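You operate a simulated robot arm through the tools that you are given. There is no shell and no other tool. Be economical: measure what you need, move in short steps, check, and stop when the job is done.

You run a simulated two-armed robot. Do the job below in one go: nothing can be reset, and whatever is moved stays where it is left.

TASK
Pump the oiler up to MAX and set its dial by the air card.
Fine: shut the red air valve first and open it again after pumping. Where these are worked on the way, their far stop is far enough and under half their travel is too little: red air valve.

Only the result counts: the job must be done as asked and must still hold three seconds after the hand-in. Knocking over, shifting, dropping, spilling or breaking anything else fails it.

THE ROBOT
Two 7-joint arms with two-finger grippers on one trunk, on a base that drives. Base frame: it is fixed to the floor where the robot stands at the start and does not move with it; the origin is under the middle of the robot, x ahead of it, y to its left, z up. Units: m, rad, N and s.
The left shoulder is at the start at [0.05, 0.191, 1.221], the right one opposite. With the tool pointing down near the work surface each hand reaches from about 0.22 to 0.74 m from the robot's upright axis, wherever it stands, measured 20 degrees to its own side. Places, roughly: air card [1.3, 0.7, 1.1]; air lever by ports 1 and 2 [1.3, 0.3, 0.9]; air lever by ports 3 and 4 [1.4, 0.4, 0.9]; cushion dial by port 2 [1.4, 0.2, 0.9]; cushion dial by port 4 [1.5, 0.4, 0.9]; flow dial by port 1 [1.3, 0.2, 0.9]; flow dial by port 3 [1.5, 0.3, 0.9]; oil pump plunger [1, -0.2, 1]; red air valve [0.9, 0, 1.1]; regulator dial [1, 0.1, 1.1]; slide flow dial [0.5, 2.1, 0.6]; slide rocker [0.4, 2, 0.6]; slide valve [0.6, 2.1, 0.7]; yellow oiler dial [1.1, 0.2, 1.1]. Payload 2.69 kg a hand.
Tool frame (each hand has its own): the origin (TCP) lies between the finger pads and is the grasp point; the fingertips stand 0.02 m ahead of it; z points along the fingers, y is the line along which they close. The gripper opens to 0.1 m. The gripper's body begins 0.063 m behind the TCP.
Orientation is that of the tool frame in the base frame, as a unit quaternion [x, y, z, w]. With the fingers straight down and closing along the base's y, the tool's x points along the base's -x, its y along +y and its z along -z.

THE INTERFACE
- The arms move only by the tool apply_moves. It takes "left_targets", "right_targets" or both (then of equal length, played together; a hand with none holds still); each is text: rows parted by semicolons, each of 7 numbers parted by spaces: the shift along the tool's x, y, z in m, then the turn, a rotation vector about the tool's x, y, z in rad, then the opening, from 0 (shut) to 1 (fully open). In form: tx ty tz ax ay az fingers; .... A call has 1 to 10 rows; each row is the pose to reach, as a shift and turn from the pose commanded when the call began, along the tool's axes at that moment. Rows are played at 5 a second. More than 0.05 m and 0.15 rad between two rows, or a gripper value outside its range, and nothing of the call is played. A pose out of reach is approached as far as the arm can. The call stops where the force on the tool passes 40 N (or 10 N more than at its start, if that is more) or the arm is blocked; 0.2 s more then pass. Each finger travels about 0.153 m/s and halts on what it meets, pressing with about 27 N; the grip force reading is that of the motor and also rises with nothing between the fingers. The clock runs only during rows and for 0.2 s after the last one: add rows that repeat a pose to give the fingers time. The reply holds the time, the measured pose of the TCP, the force on the tool along the base axes, the opening and the grip force, in the units named above and with some noise, with the torque about the TCP (base axes, N m) and any sound that the robot's microphone picked up.
- Cameras (640 x 400 px; columns grow to the right, rows downward): "scene" is now at [0.1255, -0.0154, 1.4586]; the picture's right is [-0.17, -0.99, 0.00], its down [0.12, -0.02, -0.99] and it looks along [0.98, -0.16, 0.12] (base axes); focal length 262 px, centre (320, 200). "left" rides on the left gripper at [0.07, 0.019, -0.099] in its tool frame; the picture's right is [-0.26, 0.97, 0.00], its down [-0.75, -0.20, -0.63] and it looks along [-0.61, -0.16, 0.78] (tool axes); focal length 230 px, centre (320, 200). "right" rides on the right gripper at [0.07, -0.019, -0.099] in its tool frame; the picture's right is [0.26, 0.97, 0.00], its down [-0.75, 0.20, -0.63] and it looks along [-0.61, 0.16, 0.78] (tool axes); focal length 230 px, centre (320, 200). There is no depth. A picture from a camera that has moved, and an enlarged one, comes with that camera's place and axes in the base frame and with its lens.
- snapshot(camera): a new picture of that camera. No time passes.
- lift_body(by): slides the trunk up (or, below 0, down) by that many m; the arms and the scene camera ride with it, the base frame stays. It gives what a move gives, with no picture.
- drive_base(legs): drives the robot by 1 to 6 legs, each [ahead, left, turn to the left] in m, m and rad, along the robot's own axes; the way and the turn of a leg run together, so that a leg with both is an arc; at most 1.5 m and 3.142 rad a leg. The arms and the cameras ride along, it lands a little off, and it stops where it bumps. It gives what a move gives.
- head_to(pan, tilt): turns the head with the scene camera to pan (to the left, within 1.396 rad either way) and tilt (down, from -0.506 to 1.204), counted from straight ahead of the robot. It gives what a move gives.
- inspect(camera, box): a new picture of the part [left, top, right, bottom] of that camera's present view, enlarged. No time passes.
- close_job(): hands the job in; it is judged then, once.

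Go step by step. Nothing tells you exact positions but the pictures and the camera data: compare them with the known pose of the tool, close in by small moves and look again before you grip or let go. The budget is 120 turns and 108 pictures, counting those below and the enlarged ones. Unless the task says otherwise, let go and move clear before handing in, and close with one line.

The tools are called after "Request:" as a command line: name --argument value ..., lists and objects as JSON in quotes. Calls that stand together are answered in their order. apply_moves: Moves the arms, as the interface text tells. Its arguments: {"type":"object","properties":{"left_targets":{"type":"string"},"right_targets":{"type":"string"}},"required":[]} The other tools are called the same way: lift_body (by) slides the trunk up or down; drive_base (legs) drives the base; head_to (pan, tilt) turns the head that bears the scene camera; snapshot (camera) takes a picture; inspect (camera, box) takes an enlarged picture of a part of a camera's view; close_job () hands the job in.

At the start:

```text
time: 0.0
left_eef_pos: [0.3626, 0.103, 1.3951]
left_tool_rot: [-0.001, 1.0, -0.001, 0.001]
left_contact_force: [0.4, 0.2, 0.1]
left_moment: [-0.01, -0.02, -0.01]
left_width: 0.0998
left_grasp_force: 0.1
right_eef_pos: [0.2793, -0.1295, 1.4744]
right_tool_rot: [0.001, 1.0, 0.0, 0.0]
right_contact_force: [0.2, -0.4, 0.1]
right_moment: [0.01, -0.02, 0.01]
right_width: 0.0998
right_grasp_force: 0.0
trunk travel left (down, up): [-0.279, 0.043]
robot x, y, heading: [-0.0026, 0.0011, -0.0]
head pan, tilt: [-0.166, -0.119]
```

scene: 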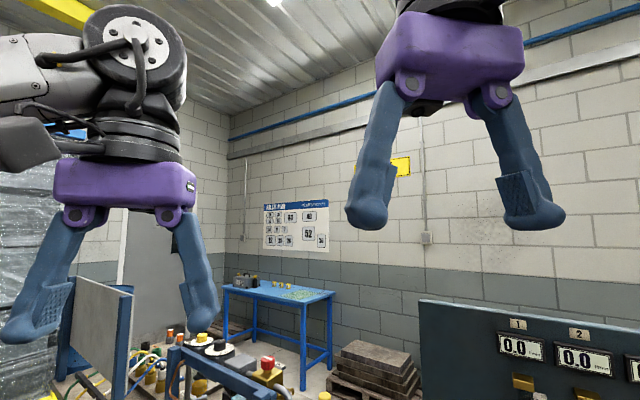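
right: 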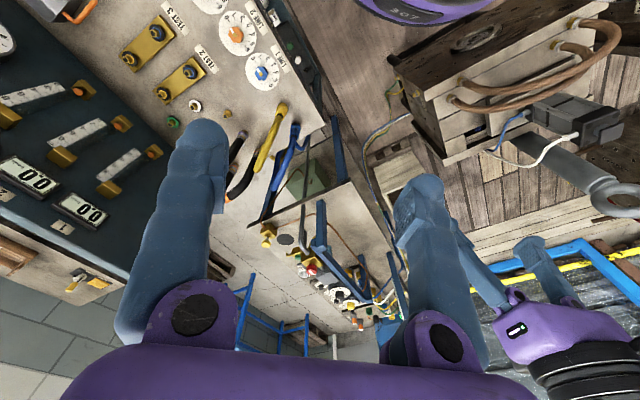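
left: 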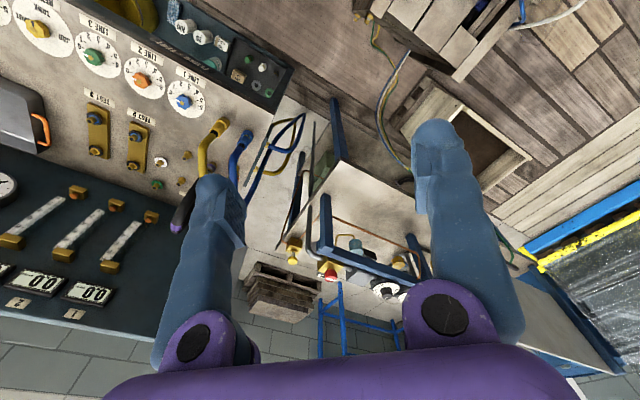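

The hands block part of the view; the oiler and valve seem to be ahead and low. I turn the head down and look.

Request:
head_to --pan 0.1 --tilt 0.45

Request:
snapshot --camera "scene"

```text
time: 1.0
left_eef_pos: [0.3625, 0.1011, 1.3955]
left_tool_rot: [0.0, 1.0, -0.001, 0.0]
left_contact_force: [-0.2, 0.4, -0.6]
left_moment: [-0.02, 0.01, 0.01]
left_width: 0.1
left_grasp_force: 0.1
right_eef_pos: [0.28, -0.1289, 1.4751]
right_tool_rot: [0.001, 1.0, 0.0, 0.0]
right_contact_force: [0.8, 0.5, -0.1]
right_moment: [-0.01, 0.01, 0.04]
right_width: 0.1002
right_grasp_force: 0.1
trunk travel left (down, up): [-0.279, 0.043]
robot x, y, heading: [0.0002, 0.0016, -0.001]
head pan, tilt: [0.099, 0.45]
```

```text
104 pictures are left
camera scene: at [0.1317, 0.008, 1.4065], right [0.1, -1.0, 0.0], down [-0.43, -0.04, -0.9], along [0.9, 0.09, -0.43], focal length 262 px, centre (320, 200)
```

scene: 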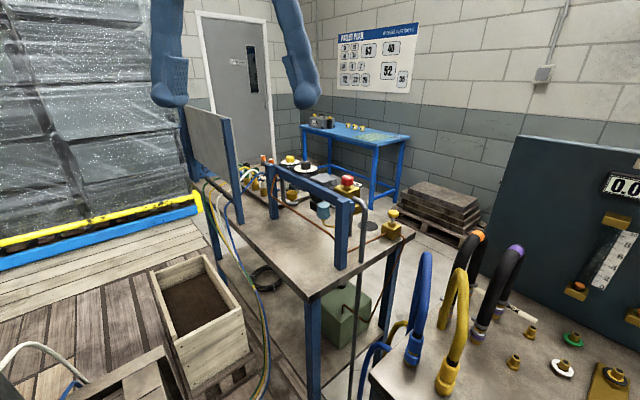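

Request:
inspect --camera "scene" --box '[180, 90, 430, 250]'

```text
2.50 times, centred on (305, 170) of scene
camera zoom: at [0.1317, 0.008, 1.4065], right [0.1, -1.0, 0.0], down [-0.43, -0.04, -0.9], along [0.9, 0.09, -0.43], focal length 655 px, centre (358, 275)
```

zoom: 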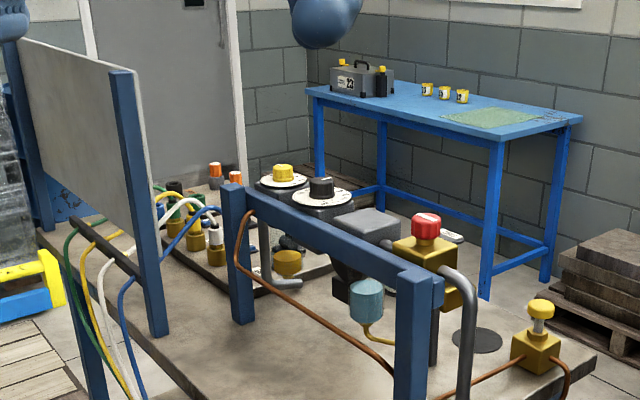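

The bench stands at about 45° to me, with the red valve near its close corner, the plunger to the right, and the card on the inner side of the back board. I check the floor to the left before driving.

Request:
head_to --pan 0.5 --tilt 0.95

Request:
snapshot --camera "scene"

```text
time: 1.9
left_eef_pos: [0.3628, 0.103, 1.3945]
left_tool_rot: [0.0, 1.0, -0.001, -0.001]
left_contact_force: [-1.2, -0.5, 0.9]
left_moment: [0.01, -0.01, 0.01]
left_width: 0.1
left_grasp_force: 0.0
right_eef_pos: [0.2798, -0.1291, 1.4743]
right_tool_rot: [0.0, 1.0, -0.001, 0.0]
right_contact_force: [-0.1, 0.3, -0.4]
right_moment: [0.03, 0.05, 0.02]
right_width: 0.0997
right_grasp_force: 0.1
trunk travel left (down, up): [-0.279, 0.043]
robot x, y, heading: [-0.0024, -0.0021, -0.001]
head pan, tilt: [0.499, 0.949]
```

```text
102 pictures are left
camera scene: at [0.1042, 0.0336, 1.3645], right [0.48, -0.88, 0.0], down [-0.71, -0.39, -0.58], along [0.51, 0.28, -0.81], focal length 262 px, centre (320, 200)
```

scene: 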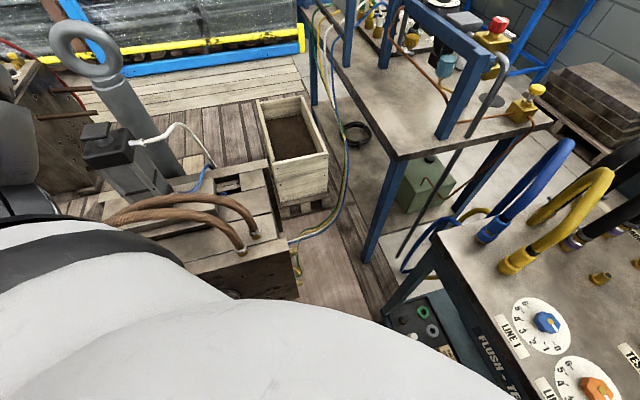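

Low wooden box blocks the near side and the bench's working side (card face) seems to be the far side. I look to the right for a way round.

Request:
head_to --pan -0.9 --tilt 0.5

Request:
snapshot --camera "scene"

Request:
head_to --pan 1.2 --tilt 0.4

Request:
snapshot --camera "scene"

```text
time: 3.4
left_eef_pos: [0.3642, 0.103, 1.3949]
left_tool_rot: [0.0, 1.0, 0.0, 0.0]
left_contact_force: [0.5, -0.4, 0.7]
left_moment: [-0.01, -0.02, -0.03]
left_width: 0.1001
left_grasp_force: 0.0
right_eef_pos: [0.281, -0.1289, 1.4752]
right_tool_rot: [0.0, 1.0, 0.0, 0.0]
right_contact_force: [0.2, -0.4, 0.7]
right_moment: [0.0, 0.01, 0.04]
right_width: 0.0999
right_grasp_force: 0.1
trunk travel left (down, up): [-0.279, 0.043]
robot x, y, heading: [0.0003, 0.0008, 0.001]
head pan, tilt: [-0.901, 0.499]
```

```text
101 pictures are left
camera scene: at [0.0969, -0.0724, 1.4019], right [-0.78, -0.62, 0.0], down [-0.3, 0.38, -0.88], along [0.55, -0.69, -0.48], focal length 262 px, centre (320, 200)
```

scene: 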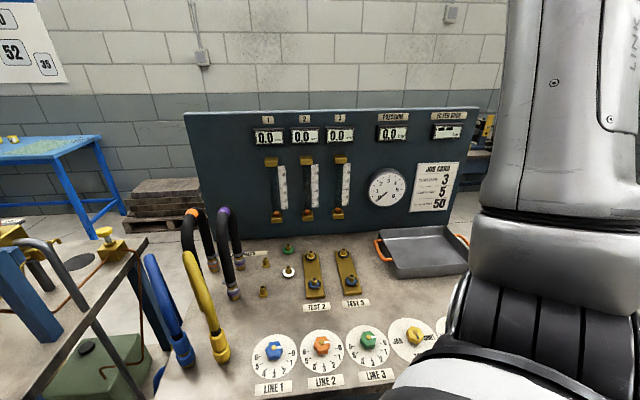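

```text
time: 5.4
left_eef_pos: [0.3629, 0.1023, 1.3938]
left_tool_rot: [-0.001, 1.0, 0.0, 0.0]
left_contact_force: [0.9, 1.1, 0.2]
left_moment: [-0.01, -0.04, 0.0]
left_width: 0.1
left_grasp_force: 0.0
right_eef_pos: [0.2796, -0.1283, 1.4757]
right_tool_rot: [-0.001, 1.0, 0.001, -0.001]
right_contact_force: [0.0, 0.1, 0.3]
right_moment: [-0.02, 0.0, 0.0]
right_width: 0.1002
right_grasp_force: 0.1
trunk travel left (down, up): [-0.279, 0.043]
robot x, y, heading: [0.0003, -0.0063, 0.0]
head pan, tilt: [1.201, 0.4]
```

```text
100 pictures are left
camera scene: at [0.0739, 0.0852, 1.4111], right [0.93, -0.36, 0.0], down [-0.14, -0.36, -0.92], along [0.33, 0.86, -0.39], focal length 262 px, centre (320, 200)
```

scene: 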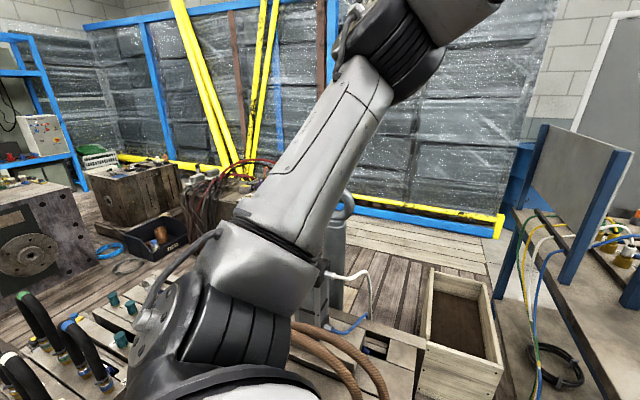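

The far side looks open; the way goes round the right end of the test bench. I turn to face it squarely and look to my right.

Request:
drive_base --legs '[[0, 0, -0.8]]'

Request:
head_to --pan -1.3 --tilt 0.5

Request:
snapshot --camera "scene"

Request:
head_to --pan -0.5 --tilt 0.5

Request:
snapshot --camera "scene"

```text
time: 7.9
left_eef_pos: [0.3265, -0.1895, 1.3946]
left_tool_rot: [0.39, 0.921, -0.001, 0.0]
left_contact_force: [-0.6, -0.5, -0.2]
left_moment: [0.02, 0.0, 0.0]
left_width: 0.0997
left_grasp_force: 0.1
right_eef_pos: [0.1018, -0.2914, 1.4753]
right_tool_rot: [0.39, 0.921, -0.001, 0.0]
right_contact_force: [0.3, 0.6, 0.3]
right_moment: [0.01, 0.0, 0.02]
right_width: 0.1
right_grasp_force: 0.1
trunk travel left (down, up): [-0.279, 0.043]
robot x, y, heading: [-0.0018, 0.001, -0.804]
head pan, tilt: [1.201, 0.4]
```

```text
time: 10.2
left_eef_pos: [0.3267, -0.1887, 1.3947]
left_tool_rot: [0.39, 0.921, -0.001, 0.0]
left_contact_force: [0.6, 0.1, 0.5]
left_moment: [0.0, -0.02, -0.01]
left_width: 0.0997
left_grasp_force: 0.0
right_eef_pos: [0.1021, -0.291, 1.4739]
right_tool_rot: [0.39, 0.921, -0.001, 0.0]
right_contact_force: [0.4, -0.9, 0.8]
right_moment: [0.02, 0.01, -0.01]
right_width: 0.1003
right_grasp_force: 0.1
trunk travel left (down, up): [-0.279, 0.043]
robot x, y, heading: [-0.0007, -0.0005, -0.802]
head pan, tilt: [-1.3, 0.499]
```

```text
99 pictures are left
camera scene: at [-0.0179, -0.1083, 1.4019], right [-0.86, 0.51, 0.0], down [0.24, 0.41, -0.88], along [-0.44, -0.76, -0.48], focal length 262 px, centre (320, 200)
```

scene: 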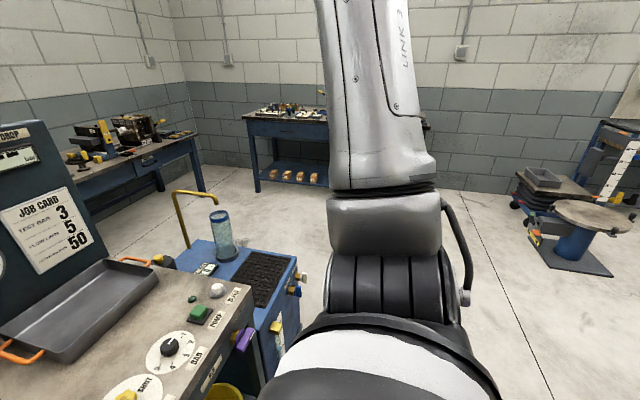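

```text
time: 11.3
left_eef_pos: [0.3265, -0.1903, 1.3958]
left_tool_rot: [0.39, 0.921, -0.001, -0.001]
left_contact_force: [-0.5, 0.5, 0.3]
left_moment: [-0.02, 0.0, 0.03]
left_width: 0.1001
left_grasp_force: 0.2
right_eef_pos: [0.1029, -0.291, 1.4749]
right_tool_rot: [0.39, 0.921, 0.0, -0.001]
right_contact_force: [-0.5, 0.7, -0.7]
right_moment: [-0.02, 0.0, 0.0]
right_width: 0.0999
right_grasp_force: 0.0
trunk travel left (down, up): [-0.279, 0.043]
robot x, y, heading: [-0.0003, -0.0016, -0.807]
head pan, tilt: [-0.499, 0.499]
```

```text
98 pictures are left
camera scene: at [0.0523, -0.1175, 1.4019], right [-0.96, -0.27, 0.0], down [-0.13, 0.46, -0.88], along [0.23, -0.85, -0.48], focal length 262 px, centre (320, 200)
```

scene: 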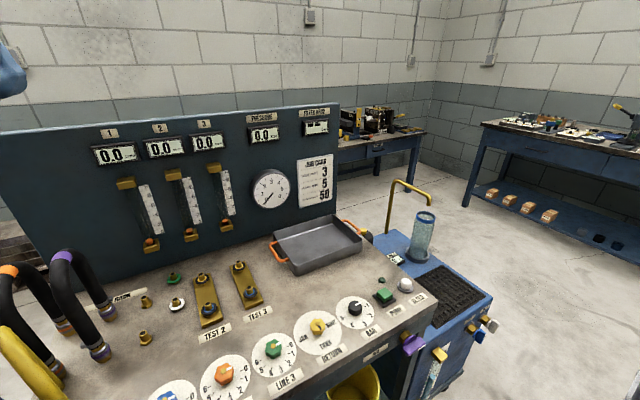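

The route round the right end (past the blue cart) looks passable. I strafe right 1.2 m and look at the gap behind the panel.

Request:
drive_base --legs '[[-0.05, -1.2, 0]]'

Request:
head_to --pan 0.35 --tilt 0.35

Request:
snapshot --camera "scene"

```text
time: 22.1
left_eef_pos: [-0.5603, -0.9929, 1.3947]
left_tool_rot: [0.378, 0.926, -0.001, -0.001]
left_contact_force: [-0.3, -0.2, 0.7]
left_moment: [-0.01, -0.01, 0.01]
left_width: 0.0999
left_grasp_force: 0.1
right_eef_pos: [-0.7812, -1.0996, 1.476]
right_tool_rot: [0.379, 0.926, 0.0, 0.0]
right_contact_force: [0.0, -0.3, -0.2]
right_moment: [-0.01, -0.01, 0.0]
right_width: 0.1
right_grasp_force: 0.1
trunk travel left (down, up): [-0.279, 0.043]
robot x, y, heading: [-0.8888, -0.8151, -0.778]
head pan, tilt: [-0.499, 0.499]
```

```text
time: 23.3
left_eef_pos: [-0.5584, -0.9939, 1.3954]
left_tool_rot: [0.379, 0.925, 0.0, 0.0]
left_contact_force: [0.1, -0.4, 0.6]
left_moment: [-0.01, 0.01, 0.05]
left_width: 0.1
left_grasp_force: 0.1
right_eef_pos: [-0.7805, -1.1005, 1.4758]
right_tool_rot: [0.379, 0.925, 0.0, 0.001]
right_contact_force: [0.0, 0.1, 0.4]
right_moment: [0.02, 0.0, -0.06]
right_width: 0.0999
right_grasp_force: 0.1
trunk travel left (down, up): [-0.279, 0.043]
robot x, y, heading: [-0.8881, -0.8099, -0.777]
head pan, tilt: [0.351, 0.351]
```

```text
97 pictures are left
camera scene: at [-0.7761, -0.88, 1.4156], right [-0.41, -0.91, 0.0], down [-0.31, 0.14, -0.94], along [0.85, -0.39, -0.34], focal length 262 px, centre (320, 200)
```

scene: 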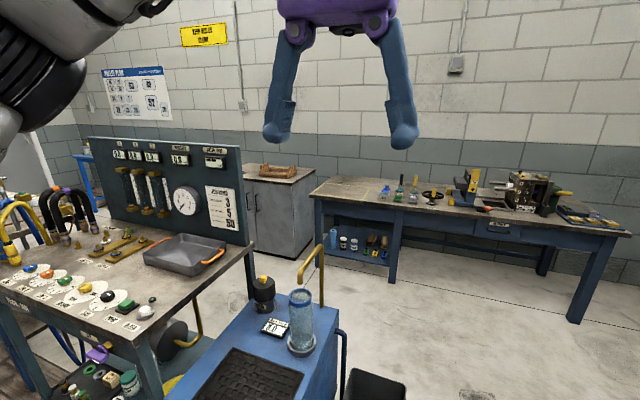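

There is about 1 m of free lane between the panel and the back cabinets. I go further right past the bin, ahead into the lane, and then look.

Request:
drive_base --legs '[[0, -0.45, 0], [1.48, 0, 0]]'

Request:
head_to --pan 1.3 --tilt 0.4

Request:
snapshot --camera "scene"

```text
time: 34.5
left_eef_pos: [0.2, -2.287, 1.3956]
left_tool_rot: [0.358, 0.934, -0.001, -0.001]
left_contact_force: [-0.2, 0.5, 0.4]
left_moment: [-0.01, -0.01, 0.0]
left_width: 0.1002
left_grasp_force: 0.0
right_eef_pos: [-0.017, -2.4034, 1.4759]
right_tool_rot: [0.358, 0.934, 0.0, -0.001]
right_contact_force: [-0.2, 0.1, 0.4]
right_moment: [0.01, 0.04, -0.04]
right_width: 0.1001
right_grasp_force: 0.1
trunk travel left (down, up): [-0.279, 0.043]
robot x, y, heading: [-0.1356, -2.1194, -0.733]
head pan, tilt: [0.351, 0.351]
```

```text
time: 35.8
left_eef_pos: [0.1996, -2.2867, 1.3961]
left_tool_rot: [0.358, 0.934, 0.0, 0.0]
left_contact_force: [0.5, 0.2, -0.1]
left_moment: [0.01, 0.01, -0.02]
left_width: 0.0997
left_grasp_force: 0.1
right_eef_pos: [-0.0176, -2.4034, 1.4754]
right_tool_rot: [0.358, 0.934, 0.0, 0.0]
right_contact_force: [-0.2, 0.0, -0.1]
right_moment: [0.0, 0.04, 0.01]
right_width: 0.1
right_grasp_force: 0.1
trunk travel left (down, up): [-0.279, 0.043]
robot x, y, heading: [-0.1411, -2.1214, -0.737]
head pan, tilt: [1.3, 0.4]
```

```text
96 pictures are left
camera scene: at [-0.0303, -2.0984, 1.4111], right [0.54, -0.84, 0.0], down [-0.33, -0.21, -0.92], along [0.78, 0.49, -0.39], focal length 262 px, centre (320, 200)
```

scene: 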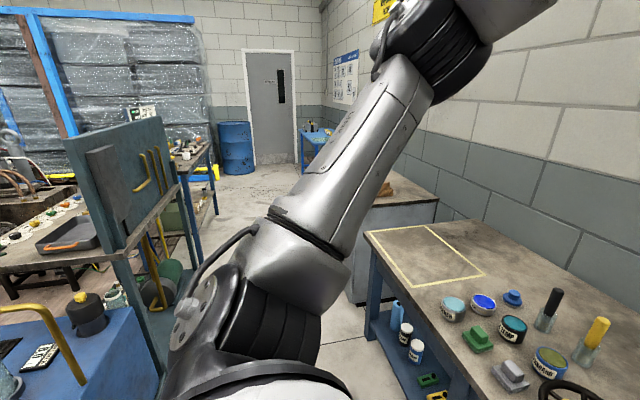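

The lane is clear (~0.45 m each side). I turn to face along it and look ahead.

Request:
drive_base --legs '[[0, 0, 1.52]]'

Request:
head_to --pan 0.1 --tilt 0.4

Request:
snapshot --camera "scene"

```text
time: 39.9
left_eef_pos: [0.045, -1.79, 1.3956]
left_tool_rot: [-0.384, 0.923, -0.001, 0.0]
left_contact_force: [-0.6, -0.2, -0.4]
left_moment: [0.02, -0.03, -0.02]
left_width: 0.1001
left_grasp_force: 0.1
right_eef_pos: [0.15, -2.0122, 1.4733]
right_tool_rot: [-0.384, 0.923, 0.0, 0.0]
right_contact_force: [-0.6, 0.8, -0.7]
right_moment: [0.0, 0.05, -0.01]
right_width: 0.1001
right_grasp_force: 0.2
trunk travel left (down, up): [-0.279, 0.043]
robot x, y, heading: [-0.1383, -2.1191, 0.79]
head pan, tilt: [1.3, 0.4]
```

```text
time: 41.3
left_eef_pos: [0.0429, -1.7898, 1.3963]
left_tool_rot: [-0.384, 0.923, -0.002, 0.0]
left_contact_force: [-0.4, -0.3, -0.2]
left_moment: [0.02, 0.02, 0.01]
left_width: 0.0999
left_grasp_force: 0.1
right_eef_pos: [0.1498, -2.0123, 1.4755]
right_tool_rot: [-0.384, 0.923, -0.001, 0.0]
right_contact_force: [0.0, 0.2, 0.0]
right_moment: [0.02, 0.0, -0.03]
right_width: 0.1
right_grasp_force: 0.1
trunk travel left (down, up): [-0.279, 0.043]
robot x, y, heading: [-0.138, -2.1161, 0.79]
head pan, tilt: [0.099, 0.4]
```

```text
95 pictures are left
camera scene: at [-0.0516, -2.021, 1.4111], right [0.78, -0.63, 0.0], down [-0.25, -0.3, -0.92], along [0.58, 0.72, -0.39], focal length 262 px, centre (320, 200)
```

scene: 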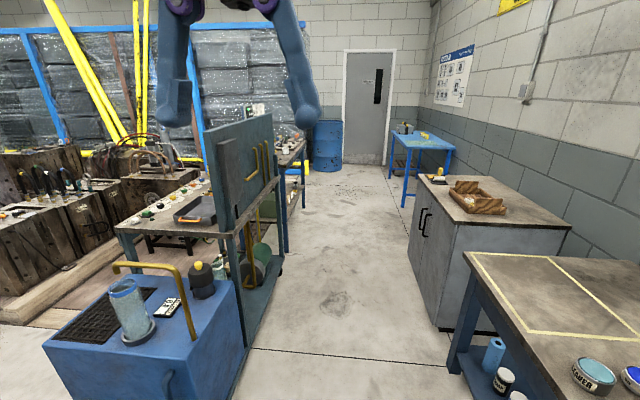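

Clear way ahead. I drive along the lane to behind the oiler bench and turn to face it.

Request:
drive_base --legs '[[1.17, 0, 0], [1.17, 0, 0], [0, 0, 1.566]]'

Request:
head_to --pan 0.0 --tilt 0.5

Request:
snapshot --camera "scene"

```text
time: 56.6
left_eef_pos: [1.1307, -0.249, 1.3956]
left_tool_rot: [0.932, -0.363, 0.001, 0.0]
left_contact_force: [-0.2, 0.1, -0.5]
left_moment: [0.0, -0.01, -0.02]
left_width: 0.0998
left_grasp_force: 0.1
right_eef_pos: [1.3481, -0.1343, 1.4744]
right_tool_rot: [0.932, -0.364, 0.0, 0.0]
right_contact_force: [-0.4, -0.1, 0.0]
right_moment: [0.02, 0.04, 0.04]
right_width: 0.0998
right_grasp_force: 0.1
trunk travel left (down, up): [-0.279, 0.043]
robot x, y, heading: [1.4709, -0.4152, 2.395]
head pan, tilt: [0.099, 0.4]
```

```text
time: 57.3
left_eef_pos: [1.132, -0.2487, 1.3959]
left_tool_rot: [0.932, -0.362, 0.0, -0.001]
left_contact_force: [0.2, -0.8, -0.4]
left_moment: [-0.01, 0.01, 0.0]
left_width: 0.1001
left_grasp_force: 0.1
right_eef_pos: [1.3492, -0.1332, 1.4742]
right_tool_rot: [0.932, -0.362, 0.0, -0.001]
right_contact_force: [-0.3, -0.2, 1.0]
right_moment: [0.0, -0.01, 0.0]
right_width: 0.1001
right_grasp_force: 0.0
trunk travel left (down, up): [-0.279, 0.043]
robot x, y, heading: [1.4691, -0.4188, 2.402]
head pan, tilt: [0.0, 0.499]
```

```text
94 pictures are left
camera scene: at [1.3717, -0.3302, 1.402], right [0.68, 0.74, 0.0], down [0.35, -0.32, -0.88], along [-0.65, 0.59, -0.48], focal length 262 px, centre (320, 200)
```

scene: 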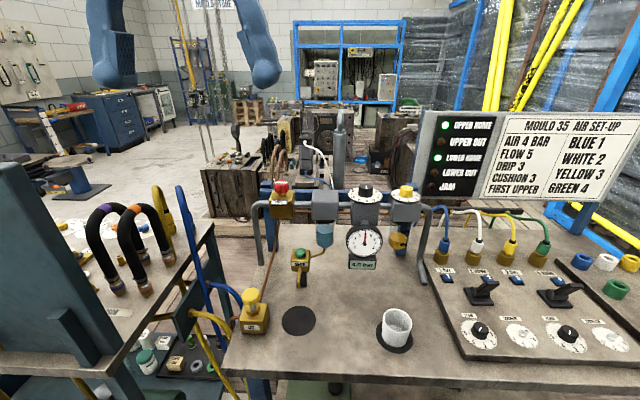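

This is the working side. The card seems to say "DRIP 3"; I zoom in on card and oiler.

Request:
inspect --camera "scene" --box '[410, 100, 640, 244]'

Request:
inspect --camera "scene" --box '[340, 170, 450, 280]'

Request:
inspect --camera "scene" --box '[225, 165, 345, 345]'

```text
2.78 times, centred on (525, 172) of scene
camera zoom: at [1.3717, -0.3302, 1.402], right [0.68, 0.74, 0.0], down [0.35, -0.32, -0.88], along [-0.65, 0.59, -0.48], focal length 728 px, centre (-249, 278)
```

zoom: 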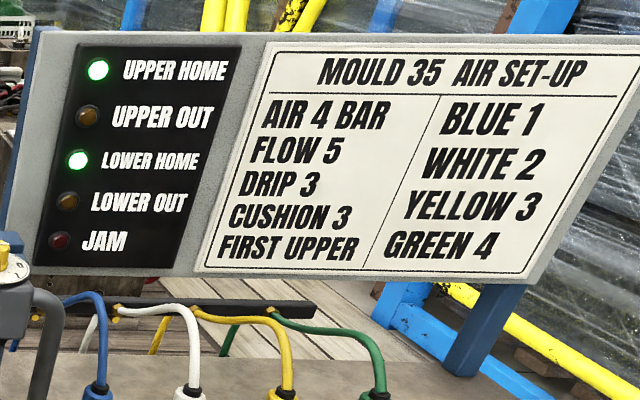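

```text
3.64 times, centred on (395, 225) of scene
camera zoom: at [1.3717, -0.3302, 1.402], right [0.68, 0.74, 0.0], down [0.35, -0.32, -0.88], along [-0.65, 0.59, -0.48], focal length 953 px, centre (47, 109)
```

zoom: 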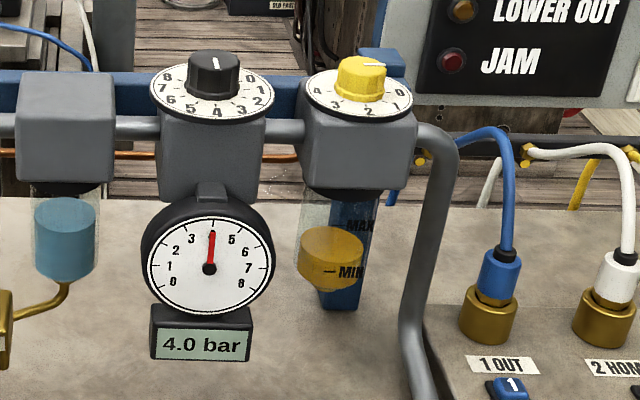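

```text
2.22 times, centred on (285, 255) of scene
camera zoom: at [1.3717, -0.3302, 1.402], right [0.68, 0.74, 0.0], down [0.35, -0.32, -0.88], along [-0.65, 0.59, -0.48], focal length 583 px, centre (398, 78)
```

zoom: 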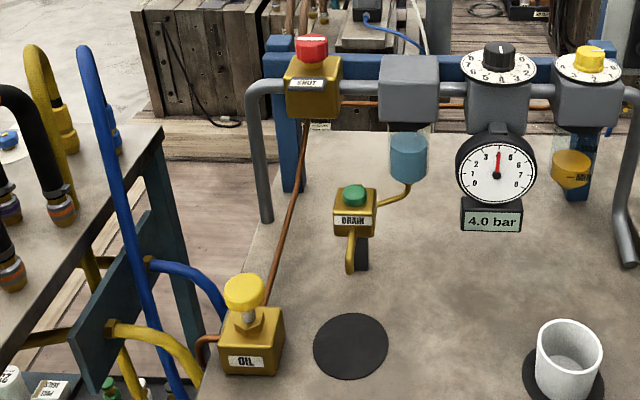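

DRIP 3 is the target; oil stands at MIN. I look closer at the valve, dial and plunger.

Request:
inspect --camera "scene" --box '[255, 170, 305, 220]'

Request:
inspect --camera "scene" --box '[385, 175, 430, 215]'

Request:
inspect --camera "scene" --box '[225, 280, 285, 340]'

Request:
snapshot --camera "left"

```text
8.00 times, centred on (280, 195) of scene
camera zoom: at [1.3717, -0.3302, 1.402], right [0.68, 0.74, 0.0], down [0.35, -0.32, -0.88], along [-0.65, 0.59, -0.48], focal length 2097 px, centre (640, 240)
```

zoom: 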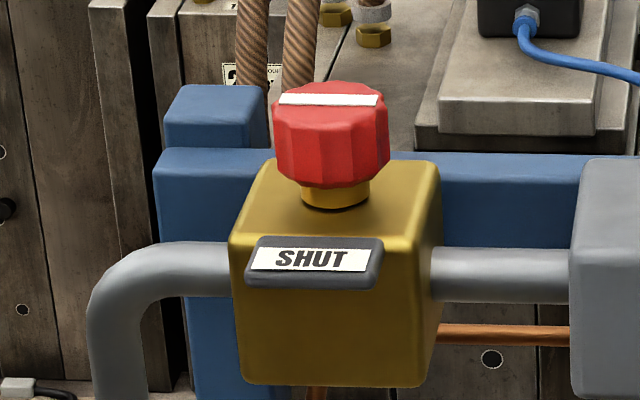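

```text
10.00 times, centred on (408, 195) of scene
camera zoom: at [1.3717, -0.3302, 1.402], right [0.68, 0.74, 0.0], down [0.35, -0.32, -0.88], along [-0.65, 0.59, -0.48], focal length 2622 px, centre (-555, 250)
```

zoom: 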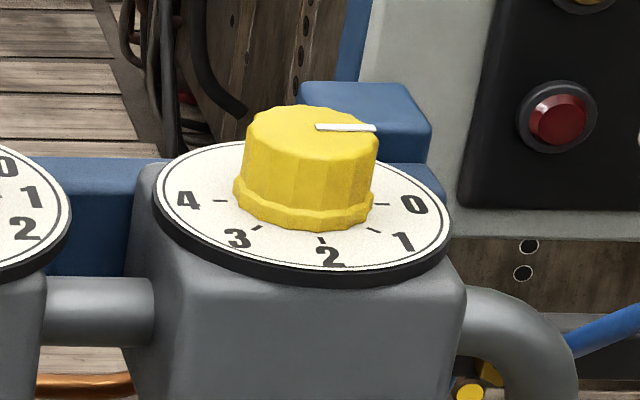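

```text
6.67 times, centred on (255, 310) of scene
camera zoom: at [1.3717, -0.3302, 1.402], right [0.68, 0.74, 0.0], down [0.35, -0.32, -0.88], along [-0.65, 0.59, -0.48], focal length 1748 px, centre (753, -533)
```

zoom: 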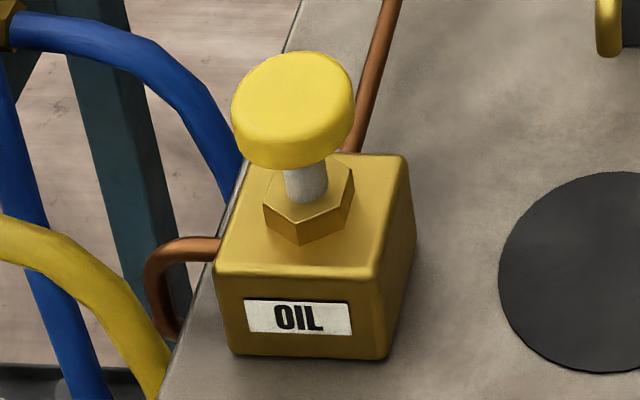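

```text
87 pictures are left
camera left: at [1.1711, -0.31, 1.4933], right [-0.84, -0.54, 0.0], down [-0.42, 0.65, 0.63], along [-0.34, 0.53, -0.78], focal length 230 px, centre (320, 200)
```

left: 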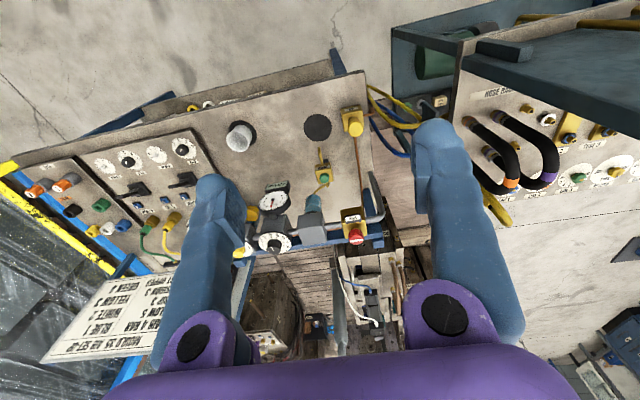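

Red valve is a rotary knob (bar along the pipe = open), the dial pointer is at 0 and needs to go to 3. I move closer to the bench by 0.12 m and refresh positions.

Request:
drive_base --legs '[[0.12, 0, 0]]'

Request:
head_to --pan 0.0 --tilt 0.65

Request:
snapshot --camera "scene"

Request:
snapshot --camera "left"

```text
time: 58.5
left_eef_pos: [1.0711, -0.1909, 1.3949]
left_tool_rot: [0.932, -0.362, 0.0, 0.0]
left_contact_force: [0.6, -1.0, -0.2]
left_moment: [0.08, 0.06, 0.0]
left_width: 0.0998
left_grasp_force: 0.1
right_eef_pos: [1.2889, -0.0758, 1.4742]
right_tool_rot: [0.93, -0.367, 0.001, 0.001]
right_contact_force: [0.3, -0.2, 0.4]
right_moment: [0.06, 0.05, 0.0]
right_width: 0.1
right_grasp_force: 0.0
trunk travel left (down, up): [-0.279, 0.043]
robot x, y, heading: [1.4035, -0.3613, 2.393]
head pan, tilt: [0.0, 0.499]
stopped in leg 1: the robot was blocked; the commanded pose is now the measured one
```

```text
time: 59.2
left_eef_pos: [1.0689, -0.1898, 1.3935]
left_tool_rot: [0.932, -0.363, 0.002, 0.001]
left_contact_force: [-0.5, -0.1, -0.7]
left_moment: [0.0, 0.01, 0.0]
left_width: 0.1002
left_grasp_force: 0.0
right_eef_pos: [1.2866, -0.0752, 1.4738]
right_tool_rot: [0.931, -0.366, 0.002, 0.001]
right_contact_force: [0.3, -0.4, -0.7]
right_moment: [-0.04, 0.0, -0.01]
right_width: 0.1002
right_grasp_force: 0.2
trunk travel left (down, up): [-0.279, 0.043]
robot x, y, heading: [1.4021, -0.363, 2.399]
head pan, tilt: [0.0, 0.649]
```

```text
86 pictures are left
camera scene: at [1.313, -0.2762, 1.3886], right [0.68, 0.73, 0.0], down [0.44, -0.41, -0.8], along [-0.58, 0.54, -0.6], focal length 262 px, centre (320, 200)
```

scene: 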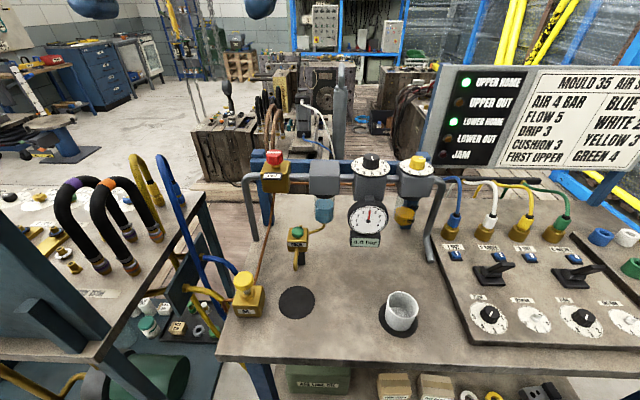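

```text
85 pictures are left
camera left: at [1.1082, -0.2511, 1.4919], right [-0.84, -0.54, 0.0], down [-0.42, 0.66, 0.63], along [-0.34, 0.53, -0.78], focal length 230 px, centre (320, 200)
```

left: 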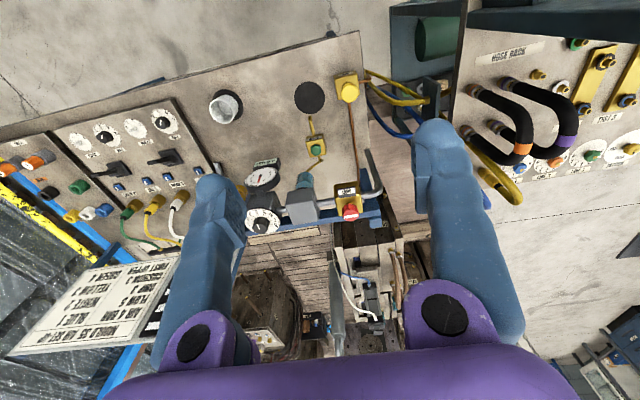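

Bumped the bench lightly, now close enough; nothing has moved. Red knob top is about [0.865, 0.003, 1.11]; I bring the left hand over it with the fingers half open.

Request:
apply_moves --left_targets "-0.035 0 0.018 0 0 0 0.6; -0.07 0 0.036 0 0 0 0.6; -0.105 -0.001 0.054 0 0 0 0.6; -0.14 -0.002 0.08 0 0 0 0.6; -0.175 -0.003 0.105 0 0 0 0.6; -0.21 -0.004 0.13 0 0 0 0.6; -0.245 -0.005 0.155 0 0 0 0.6; -0.281 -0.005 0.185 0 0 0 0.6; -0.281 -0.005 0.194 0 0 0 0.6"

Request:
snapshot --camera "left"

Request:
snapshot --camera "scene"

```text
time: 61.2
left_eef_pos: [0.8657, 0.0019, 1.1979]
left_tool_rot: [0.932, -0.363, 0.0, -0.001]
left_contact_force: [0.3, 0.1, -0.3]
left_moment: [0.03, -0.05, -0.01]
left_width: 0.0602
left_grasp_force: 0.1
right_eef_pos: [1.2877, -0.0769, 1.4741]
right_tool_rot: [0.931, -0.365, 0.001, 0.0]
right_contact_force: [0.8, -0.9, 0.5]
right_moment: [0.03, 0.0, -0.02]
right_width: 0.1
right_grasp_force: 0.0
trunk travel left (down, up): [-0.279, 0.043]
robot x, y, heading: [1.4034, -0.3628, 2.392]
head pan, tilt: [0.0, 0.649]
```

```text
84 pictures are left
camera left: at [0.905, -0.0602, 1.2963], right [-0.84, -0.54, 0.0], down [-0.42, 0.66, 0.63], along [-0.34, 0.53, -0.78], focal length 230 px, centre (320, 200)
```

left: 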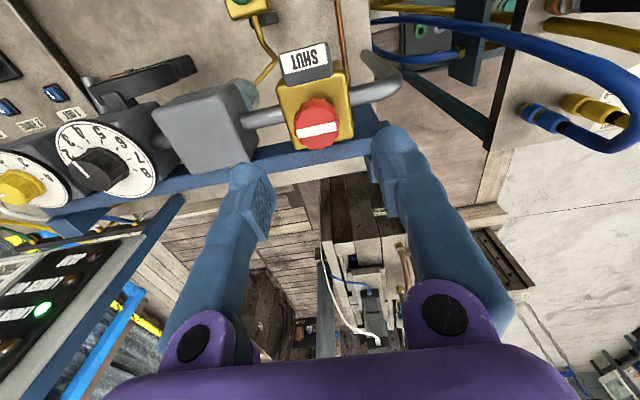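

```text
83 pictures are left
camera scene: at [1.3129, -0.2773, 1.3887], right [0.68, 0.73, 0.0], down [0.44, -0.41, -0.8], along [-0.58, 0.54, -0.6], focal length 262 px, centre (320, 200)
```

scene: 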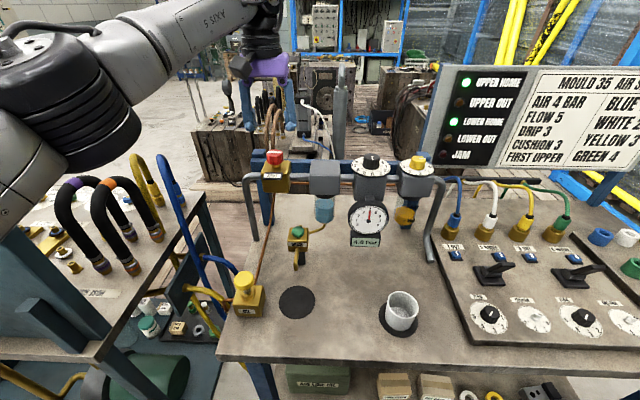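

The knob is ~5 mm nearer to me than the TCP. I correct and descend around it, then check.

Request:
apply_moves --left_targets "0.006 0.001 0.02 0 0 0 0.6; 0.006 0.001 0.04 0 0 0 0.6; 0.006 0.001 0.06 0 0 0 0.6; 0.006 0.001 0.078 0 0 0 0.6"

Request:
snapshot --camera "left"

Request:
inspect --camera "scene" --box '[225, 90, 325, 210]'

```text
time: 62.2
left_eef_pos: [0.8696, -0.0015, 1.1198]
left_tool_rot: [0.932, -0.363, 0.001, 0.0]
left_contact_force: [-0.9, 0.1, 0.5]
left_moment: [-0.03, 0.01, 0.02]
left_width: 0.06
left_grasp_force: 0.0
right_eef_pos: [1.2872, -0.0752, 1.4736]
right_tool_rot: [0.93, -0.367, 0.001, 0.0]
right_contact_force: [0.2, -0.4, 0.1]
right_moment: [0.01, 0.01, -0.01]
right_width: 0.0997
right_grasp_force: 0.1
trunk travel left (down, up): [-0.279, 0.043]
robot x, y, heading: [1.4043, -0.3632, 2.396]
head pan, tilt: [0.0, 0.649]
```

```text
82 pictures are left
camera left: at [0.9097, -0.0627, 1.2175], right [-0.84, -0.54, 0.0], down [-0.42, 0.66, 0.63], along [-0.34, 0.53, -0.78], focal length 230 px, centre (320, 200)
```

left: 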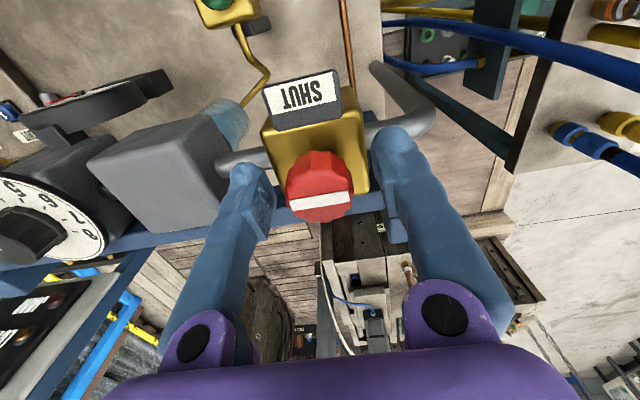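

```text
3.33 times, centred on (275, 150) of scene
camera zoom: at [1.3129, -0.2762, 1.3886], right [0.68, 0.73, 0.0], down [0.44, -0.41, -0.8], along [-0.58, 0.54, -0.6], focal length 874 px, centre (470, 367)
```

zoom: 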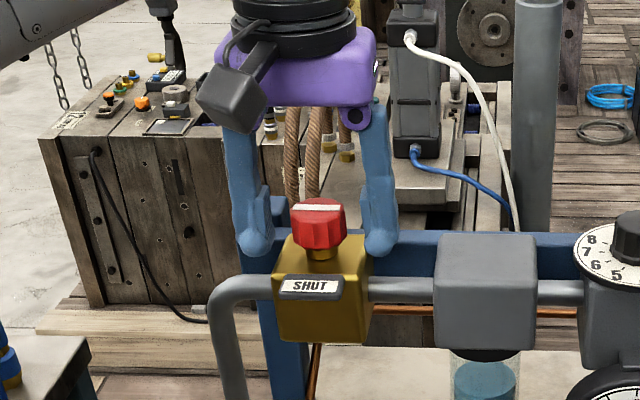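

The fingers straddle the knob at the right height. I grip and try a quarter turn clockwise.

Request:
apply_moves --left_targets "0 0 0 0 0 0 0.3; 0 0 0 0 0 0 0; 0 0 0 0 0 0 0; 0 0 0 0 0 0 0"

Request:
apply_moves --left_targets "0 0 0 0 0 0.1 0; 0 0 0 0 0 0.2 0; 0 0 0 0 0 0.3 0; 0 0 0 0 0 0.4 0"

Request:
snapshot --camera "left"

```text
time: 63.2
left_eef_pos: [0.8716, -0.0004, 1.1195]
left_tool_rot: [0.932, -0.363, 0.002, 0.0]
left_contact_force: [5.2, 1.3, -6.0]
left_moment: [0.18, 0.15, 0.0]
left_width: 0.0329
left_grasp_force: 44.7
right_eef_pos: [1.2869, -0.0751, 1.4732]
right_tool_rot: [0.93, -0.367, 0.001, 0.001]
right_contact_force: [-1.1, -0.7, 0.4]
right_moment: [-0.01, -0.02, 0.02]
right_width: 0.1001
right_grasp_force: 0.1
trunk travel left (down, up): [-0.279, 0.043]
robot x, y, heading: [1.4042, -0.3581, 2.393]
head pan, tilt: [0.0, 0.649]
```

```text
time: 64.2
left_eef_pos: [0.8708, -0.0014, 1.118]
left_tool_rot: [0.84, -0.543, 0.003, 0.001]
left_contact_force: [10.5, -6.1, -18.5]
left_moment: [0.06, 0.18, -0.06]
left_width: 0.0329
left_grasp_force: 45.1
right_eef_pos: [1.2866, -0.0745, 1.4724]
right_tool_rot: [0.93, -0.367, 0.001, 0.0]
right_contact_force: [0.1, -0.6, 0.1]
right_moment: [-0.02, 0.01, 0.04]
right_width: 0.0999
right_grasp_force: 0.0
trunk travel left (down, up): [-0.279, 0.043]
robot x, y, heading: [1.4048, -0.3601, 2.393]
head pan, tilt: [0.0, 0.649]
```

```text
80 pictures are left
camera left: at [0.8826, -0.0727, 1.2178], right [-0.99, -0.16, 0.0], down [-0.13, 0.77, 0.62], along [-0.1, 0.62, -0.78], focal length 230 px, centre (320, 200)
```

left: 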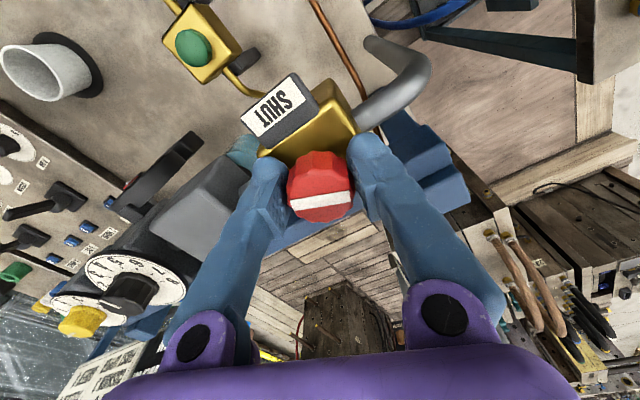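

The knob turns freely with the hand. I carry on clockwise to find the stop.

Request:
apply_moves --left_targets "0 0 0 0 0 0.12 0; 0 0 0 0 0 0.24 0; 0 0 0 0 0 0.36 0; 0 0 0 0 0 0.48 0; 0 0 0 0 0 0.6 0; 0 0 0 0 0 0.72 0; 0 0 0 0 0 0.84 0; 0 0 0 0 0 0.96 0; 0 0 0 0 0 1.08 0; 0 0 0 0 0 1.2 0"

Request:
snapshot --camera "left"

Request:
inspect --camera "scene" --box '[225, 90, 445, 260]'

```text
time: 65.2
left_eef_pos: [0.8725, -0.0144, 1.1146]
left_tool_rot: [0.787, -0.617, 0.003, -0.018]
left_contact_force: [0.8, 12.9, -2.9]
left_moment: [0.29, 0.37, -0.11]
left_width: 0.0286
left_grasp_force: 44.3
left hand out of reach, approached as far as the arm can: row 2, 3, 4, 5
right_eef_pos: [1.2869, -0.0761, 1.4748]
right_tool_rot: [0.93, -0.367, 0.003, 0.0]
right_contact_force: [-0.3, 0.2, -0.6]
right_moment: [0.06, 0.0, 0.0]
right_width: 0.1001
right_grasp_force: 0.1
trunk travel left (down, up): [-0.279, 0.043]
robot x, y, heading: [1.4059, -0.3596, 2.392]
head pan, tilt: [0.0, 0.649]
stopped in row 5 (left hand): the force on the tool passed its limit at 168 N (the readings are from after the stop); the commanded pose is now the measured one
```

```text
79 pictures are left
camera left: at [0.87, -0.0891, 1.2113], right [-1.0, 0.02, -0.03], down [0.0, 0.76, 0.65], along [0.03, 0.65, -0.76], focal length 230 px, centre (320, 200)
```

left: 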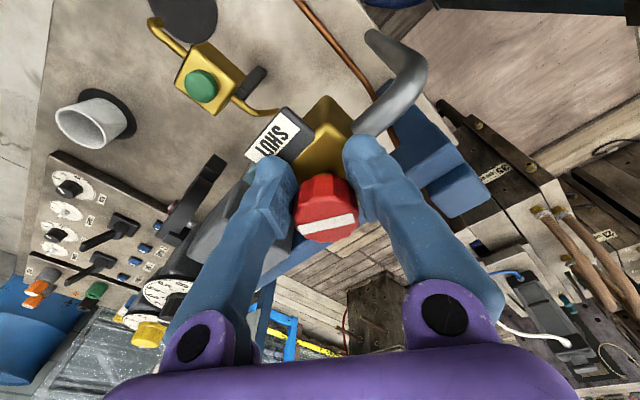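

```text
2.35 times, centred on (335, 175) of scene
camera zoom: at [1.3123, -0.2758, 1.3889], right [0.68, 0.73, 0.0], down [0.44, -0.41, -0.8], along [-0.58, 0.54, -0.61], focal length 617 px, centre (285, 259)
```

zoom: 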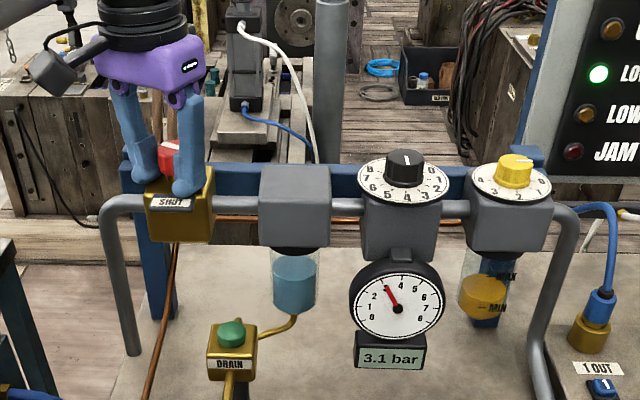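

Gauge falls to 3.1 bar, so clockwise shuts; the left wrist ran out of reach. I let go, rise, and turn the hand back for a second bite.

Request:
apply_moves --left_targets "0 0 0 0 0 0 0.6; 0 0 0 0 0 0 0.6; 0 0 -0.025 0 0 0 0.6; 0 0 -0.05 0 0 0 0.6; -0.012 -0.001 -0.06 -0.032 0.0175 0 0.6"

Request:
apply_moves --left_targets "0 0 0 0 0 -0.13 0.6; 0 0 0 0 0 -0.26 0.6; 0 0 0 0 0 -0.39 0.6; 0 0 0 0 0 -0.52 0.6; 0 0 0 0 0 -0.65 0.6; 0 0 0 0 0 -0.78 0.6; 0 0 0 0 0 -0.91 0.6; 0 0 0 0 0 -1.04 0.6; 0 0 0 0 0 -1.17 0.6; 0 0 0 0 0 -1.3 0.6"

Request:
snapshot --camera "left"

```text
time: 66.5
left_eef_pos: [0.8826, -0.0202, 1.1683]
left_tool_rot: [0.788, -0.616, 0.0, 0.003]
left_contact_force: [0.4, 0.2, 0.5]
left_moment: [0.02, -0.01, 0.03]
left_width: 0.0601
left_grasp_force: 0.2
left hand out of reach, approached as far as the arm can: row 3, 4, 5
right_eef_pos: [1.2911, -0.0758, 1.4744]
right_tool_rot: [0.93, -0.367, 0.0, -0.001]
right_contact_force: [1.4, 0.3, 0.2]
right_moment: [0.0, 0.06, -0.01]
right_width: 0.1
right_grasp_force: 0.1
trunk travel left (down, up): [-0.279, 0.043]
robot x, y, heading: [1.4023, -0.3631, 2.397]
head pan, tilt: [0.0, 0.649]
```

```text
time: 68.7
left_eef_pos: [0.8803, -0.0179, 1.1668]
left_tool_rot: [1.0, -0.012, 0.0, 0.001]
left_contact_force: [-0.6, 0.0, 0.5]
left_moment: [-0.02, 0.0, 0.01]
left_width: 0.0601
left_grasp_force: 0.0
right_eef_pos: [1.2866, -0.0748, 1.4737]
right_tool_rot: [0.931, -0.366, 0.002, 0.0]
right_contact_force: [0.0, -0.3, 0.1]
right_moment: [-0.01, 0.02, -0.01]
right_width: 0.1002
right_grasp_force: 0.1
trunk travel left (down, up): [-0.279, 0.043]
robot x, y, heading: [1.4034, -0.3594, 2.393]
head pan, tilt: [0.0, 0.649]
```

```text
77 pictures are left
camera left: at [0.9499, -0.0397, 1.2653], right [-0.28, -0.96, 0.0], down [-0.75, 0.22, 0.63], along [-0.6, 0.17, -0.78], focal length 230 px, centre (320, 200)
```

left: 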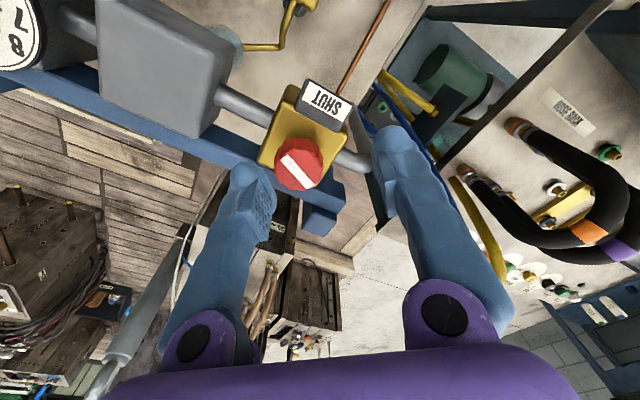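

I check the knob angle and gauge now.

Request:
inspect --camera "scene" --box '[235, 110, 445, 260]'

Request:
inspect --camera "left" --box '[230, 60, 370, 220]'

```text
2.67 times, centred on (340, 185) of scene
camera zoom: at [1.313, -0.2765, 1.3886], right [0.68, 0.73, 0.0], down [0.44, -0.41, -0.8], along [-0.58, 0.54, -0.6], focal length 699 px, centre (267, 240)
```

zoom: 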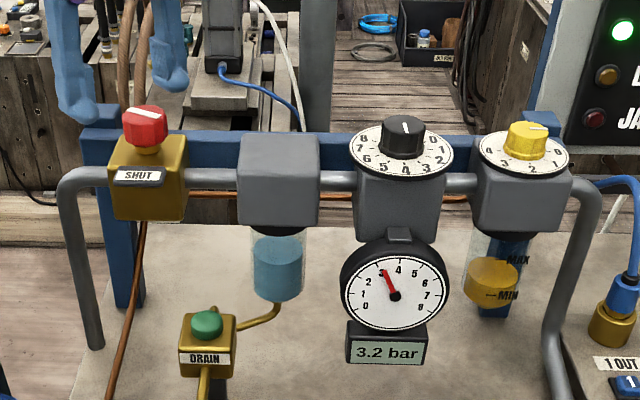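

```text
2.50 times, centred on (300, 140) of left
camera zoom: at [0.9499, -0.0397, 1.2653], right [-0.28, -0.96, 0.0], down [-0.75, 0.22, 0.63], along [-0.6, 0.17, -0.78], focal length 575 px, centre (370, 350)
```

zoom: 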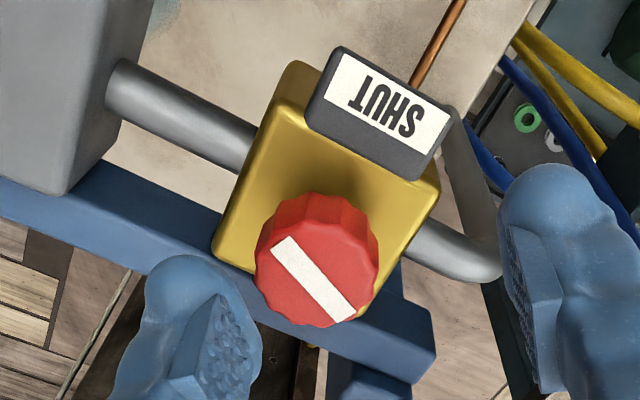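

The knob slipped to ~20 % closed. I turn back a bit further, centre on the knob and regrip deeper.

Request:
apply_moves --left_targets "-0.002 -0.007 0 0 0 -0.13 0.6; -0.004 -0.014 0 0 0 -0.26 0.6; -0.004 -0.014 0 0 0 -0.38 0.6; -0.004 -0.014 0.025 0 0 -0.38 0.6; -0.004 -0.014 0.05 0 0 -0.38 0.6"

Request:
snapshot --camera "left"

```text
time: 69.8
left_eef_pos: [0.876, -0.0048, 1.1196]
left_tool_rot: [0.984, 0.176, 0.0, 0.002]
left_contact_force: [-0.9, -0.2, -0.5]
left_moment: [0.03, 0.01, 0.0]
left_width: 0.06
left_grasp_force: 0.1
right_eef_pos: [1.2884, -0.0767, 1.4734]
right_tool_rot: [0.931, -0.365, 0.002, 0.0]
right_contact_force: [0.2, 0.7, -1.0]
right_moment: [0.02, -0.02, 0.02]
right_width: 0.0999
right_grasp_force: 0.2
trunk travel left (down, up): [-0.279, 0.043]
robot x, y, heading: [1.4063, -0.3635, 2.399]
head pan, tilt: [0.0, 0.649]
```

```text
74 pictures are left
camera left: at [0.9487, 0.0013, 1.2169], right [0.09, -1.0, 0.0], down [-0.77, -0.07, 0.63], along [-0.63, -0.06, -0.78], focal length 230 px, centre (320, 200)
```

left: 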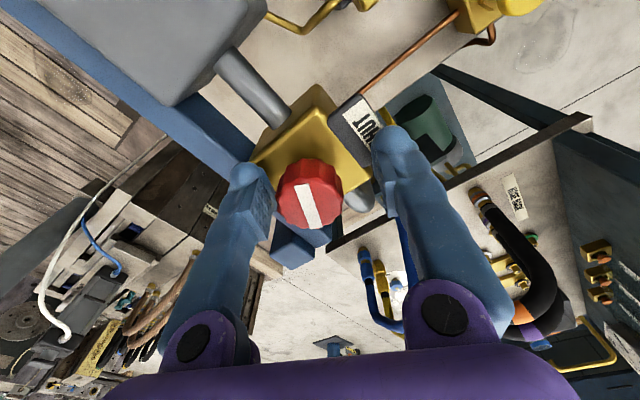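

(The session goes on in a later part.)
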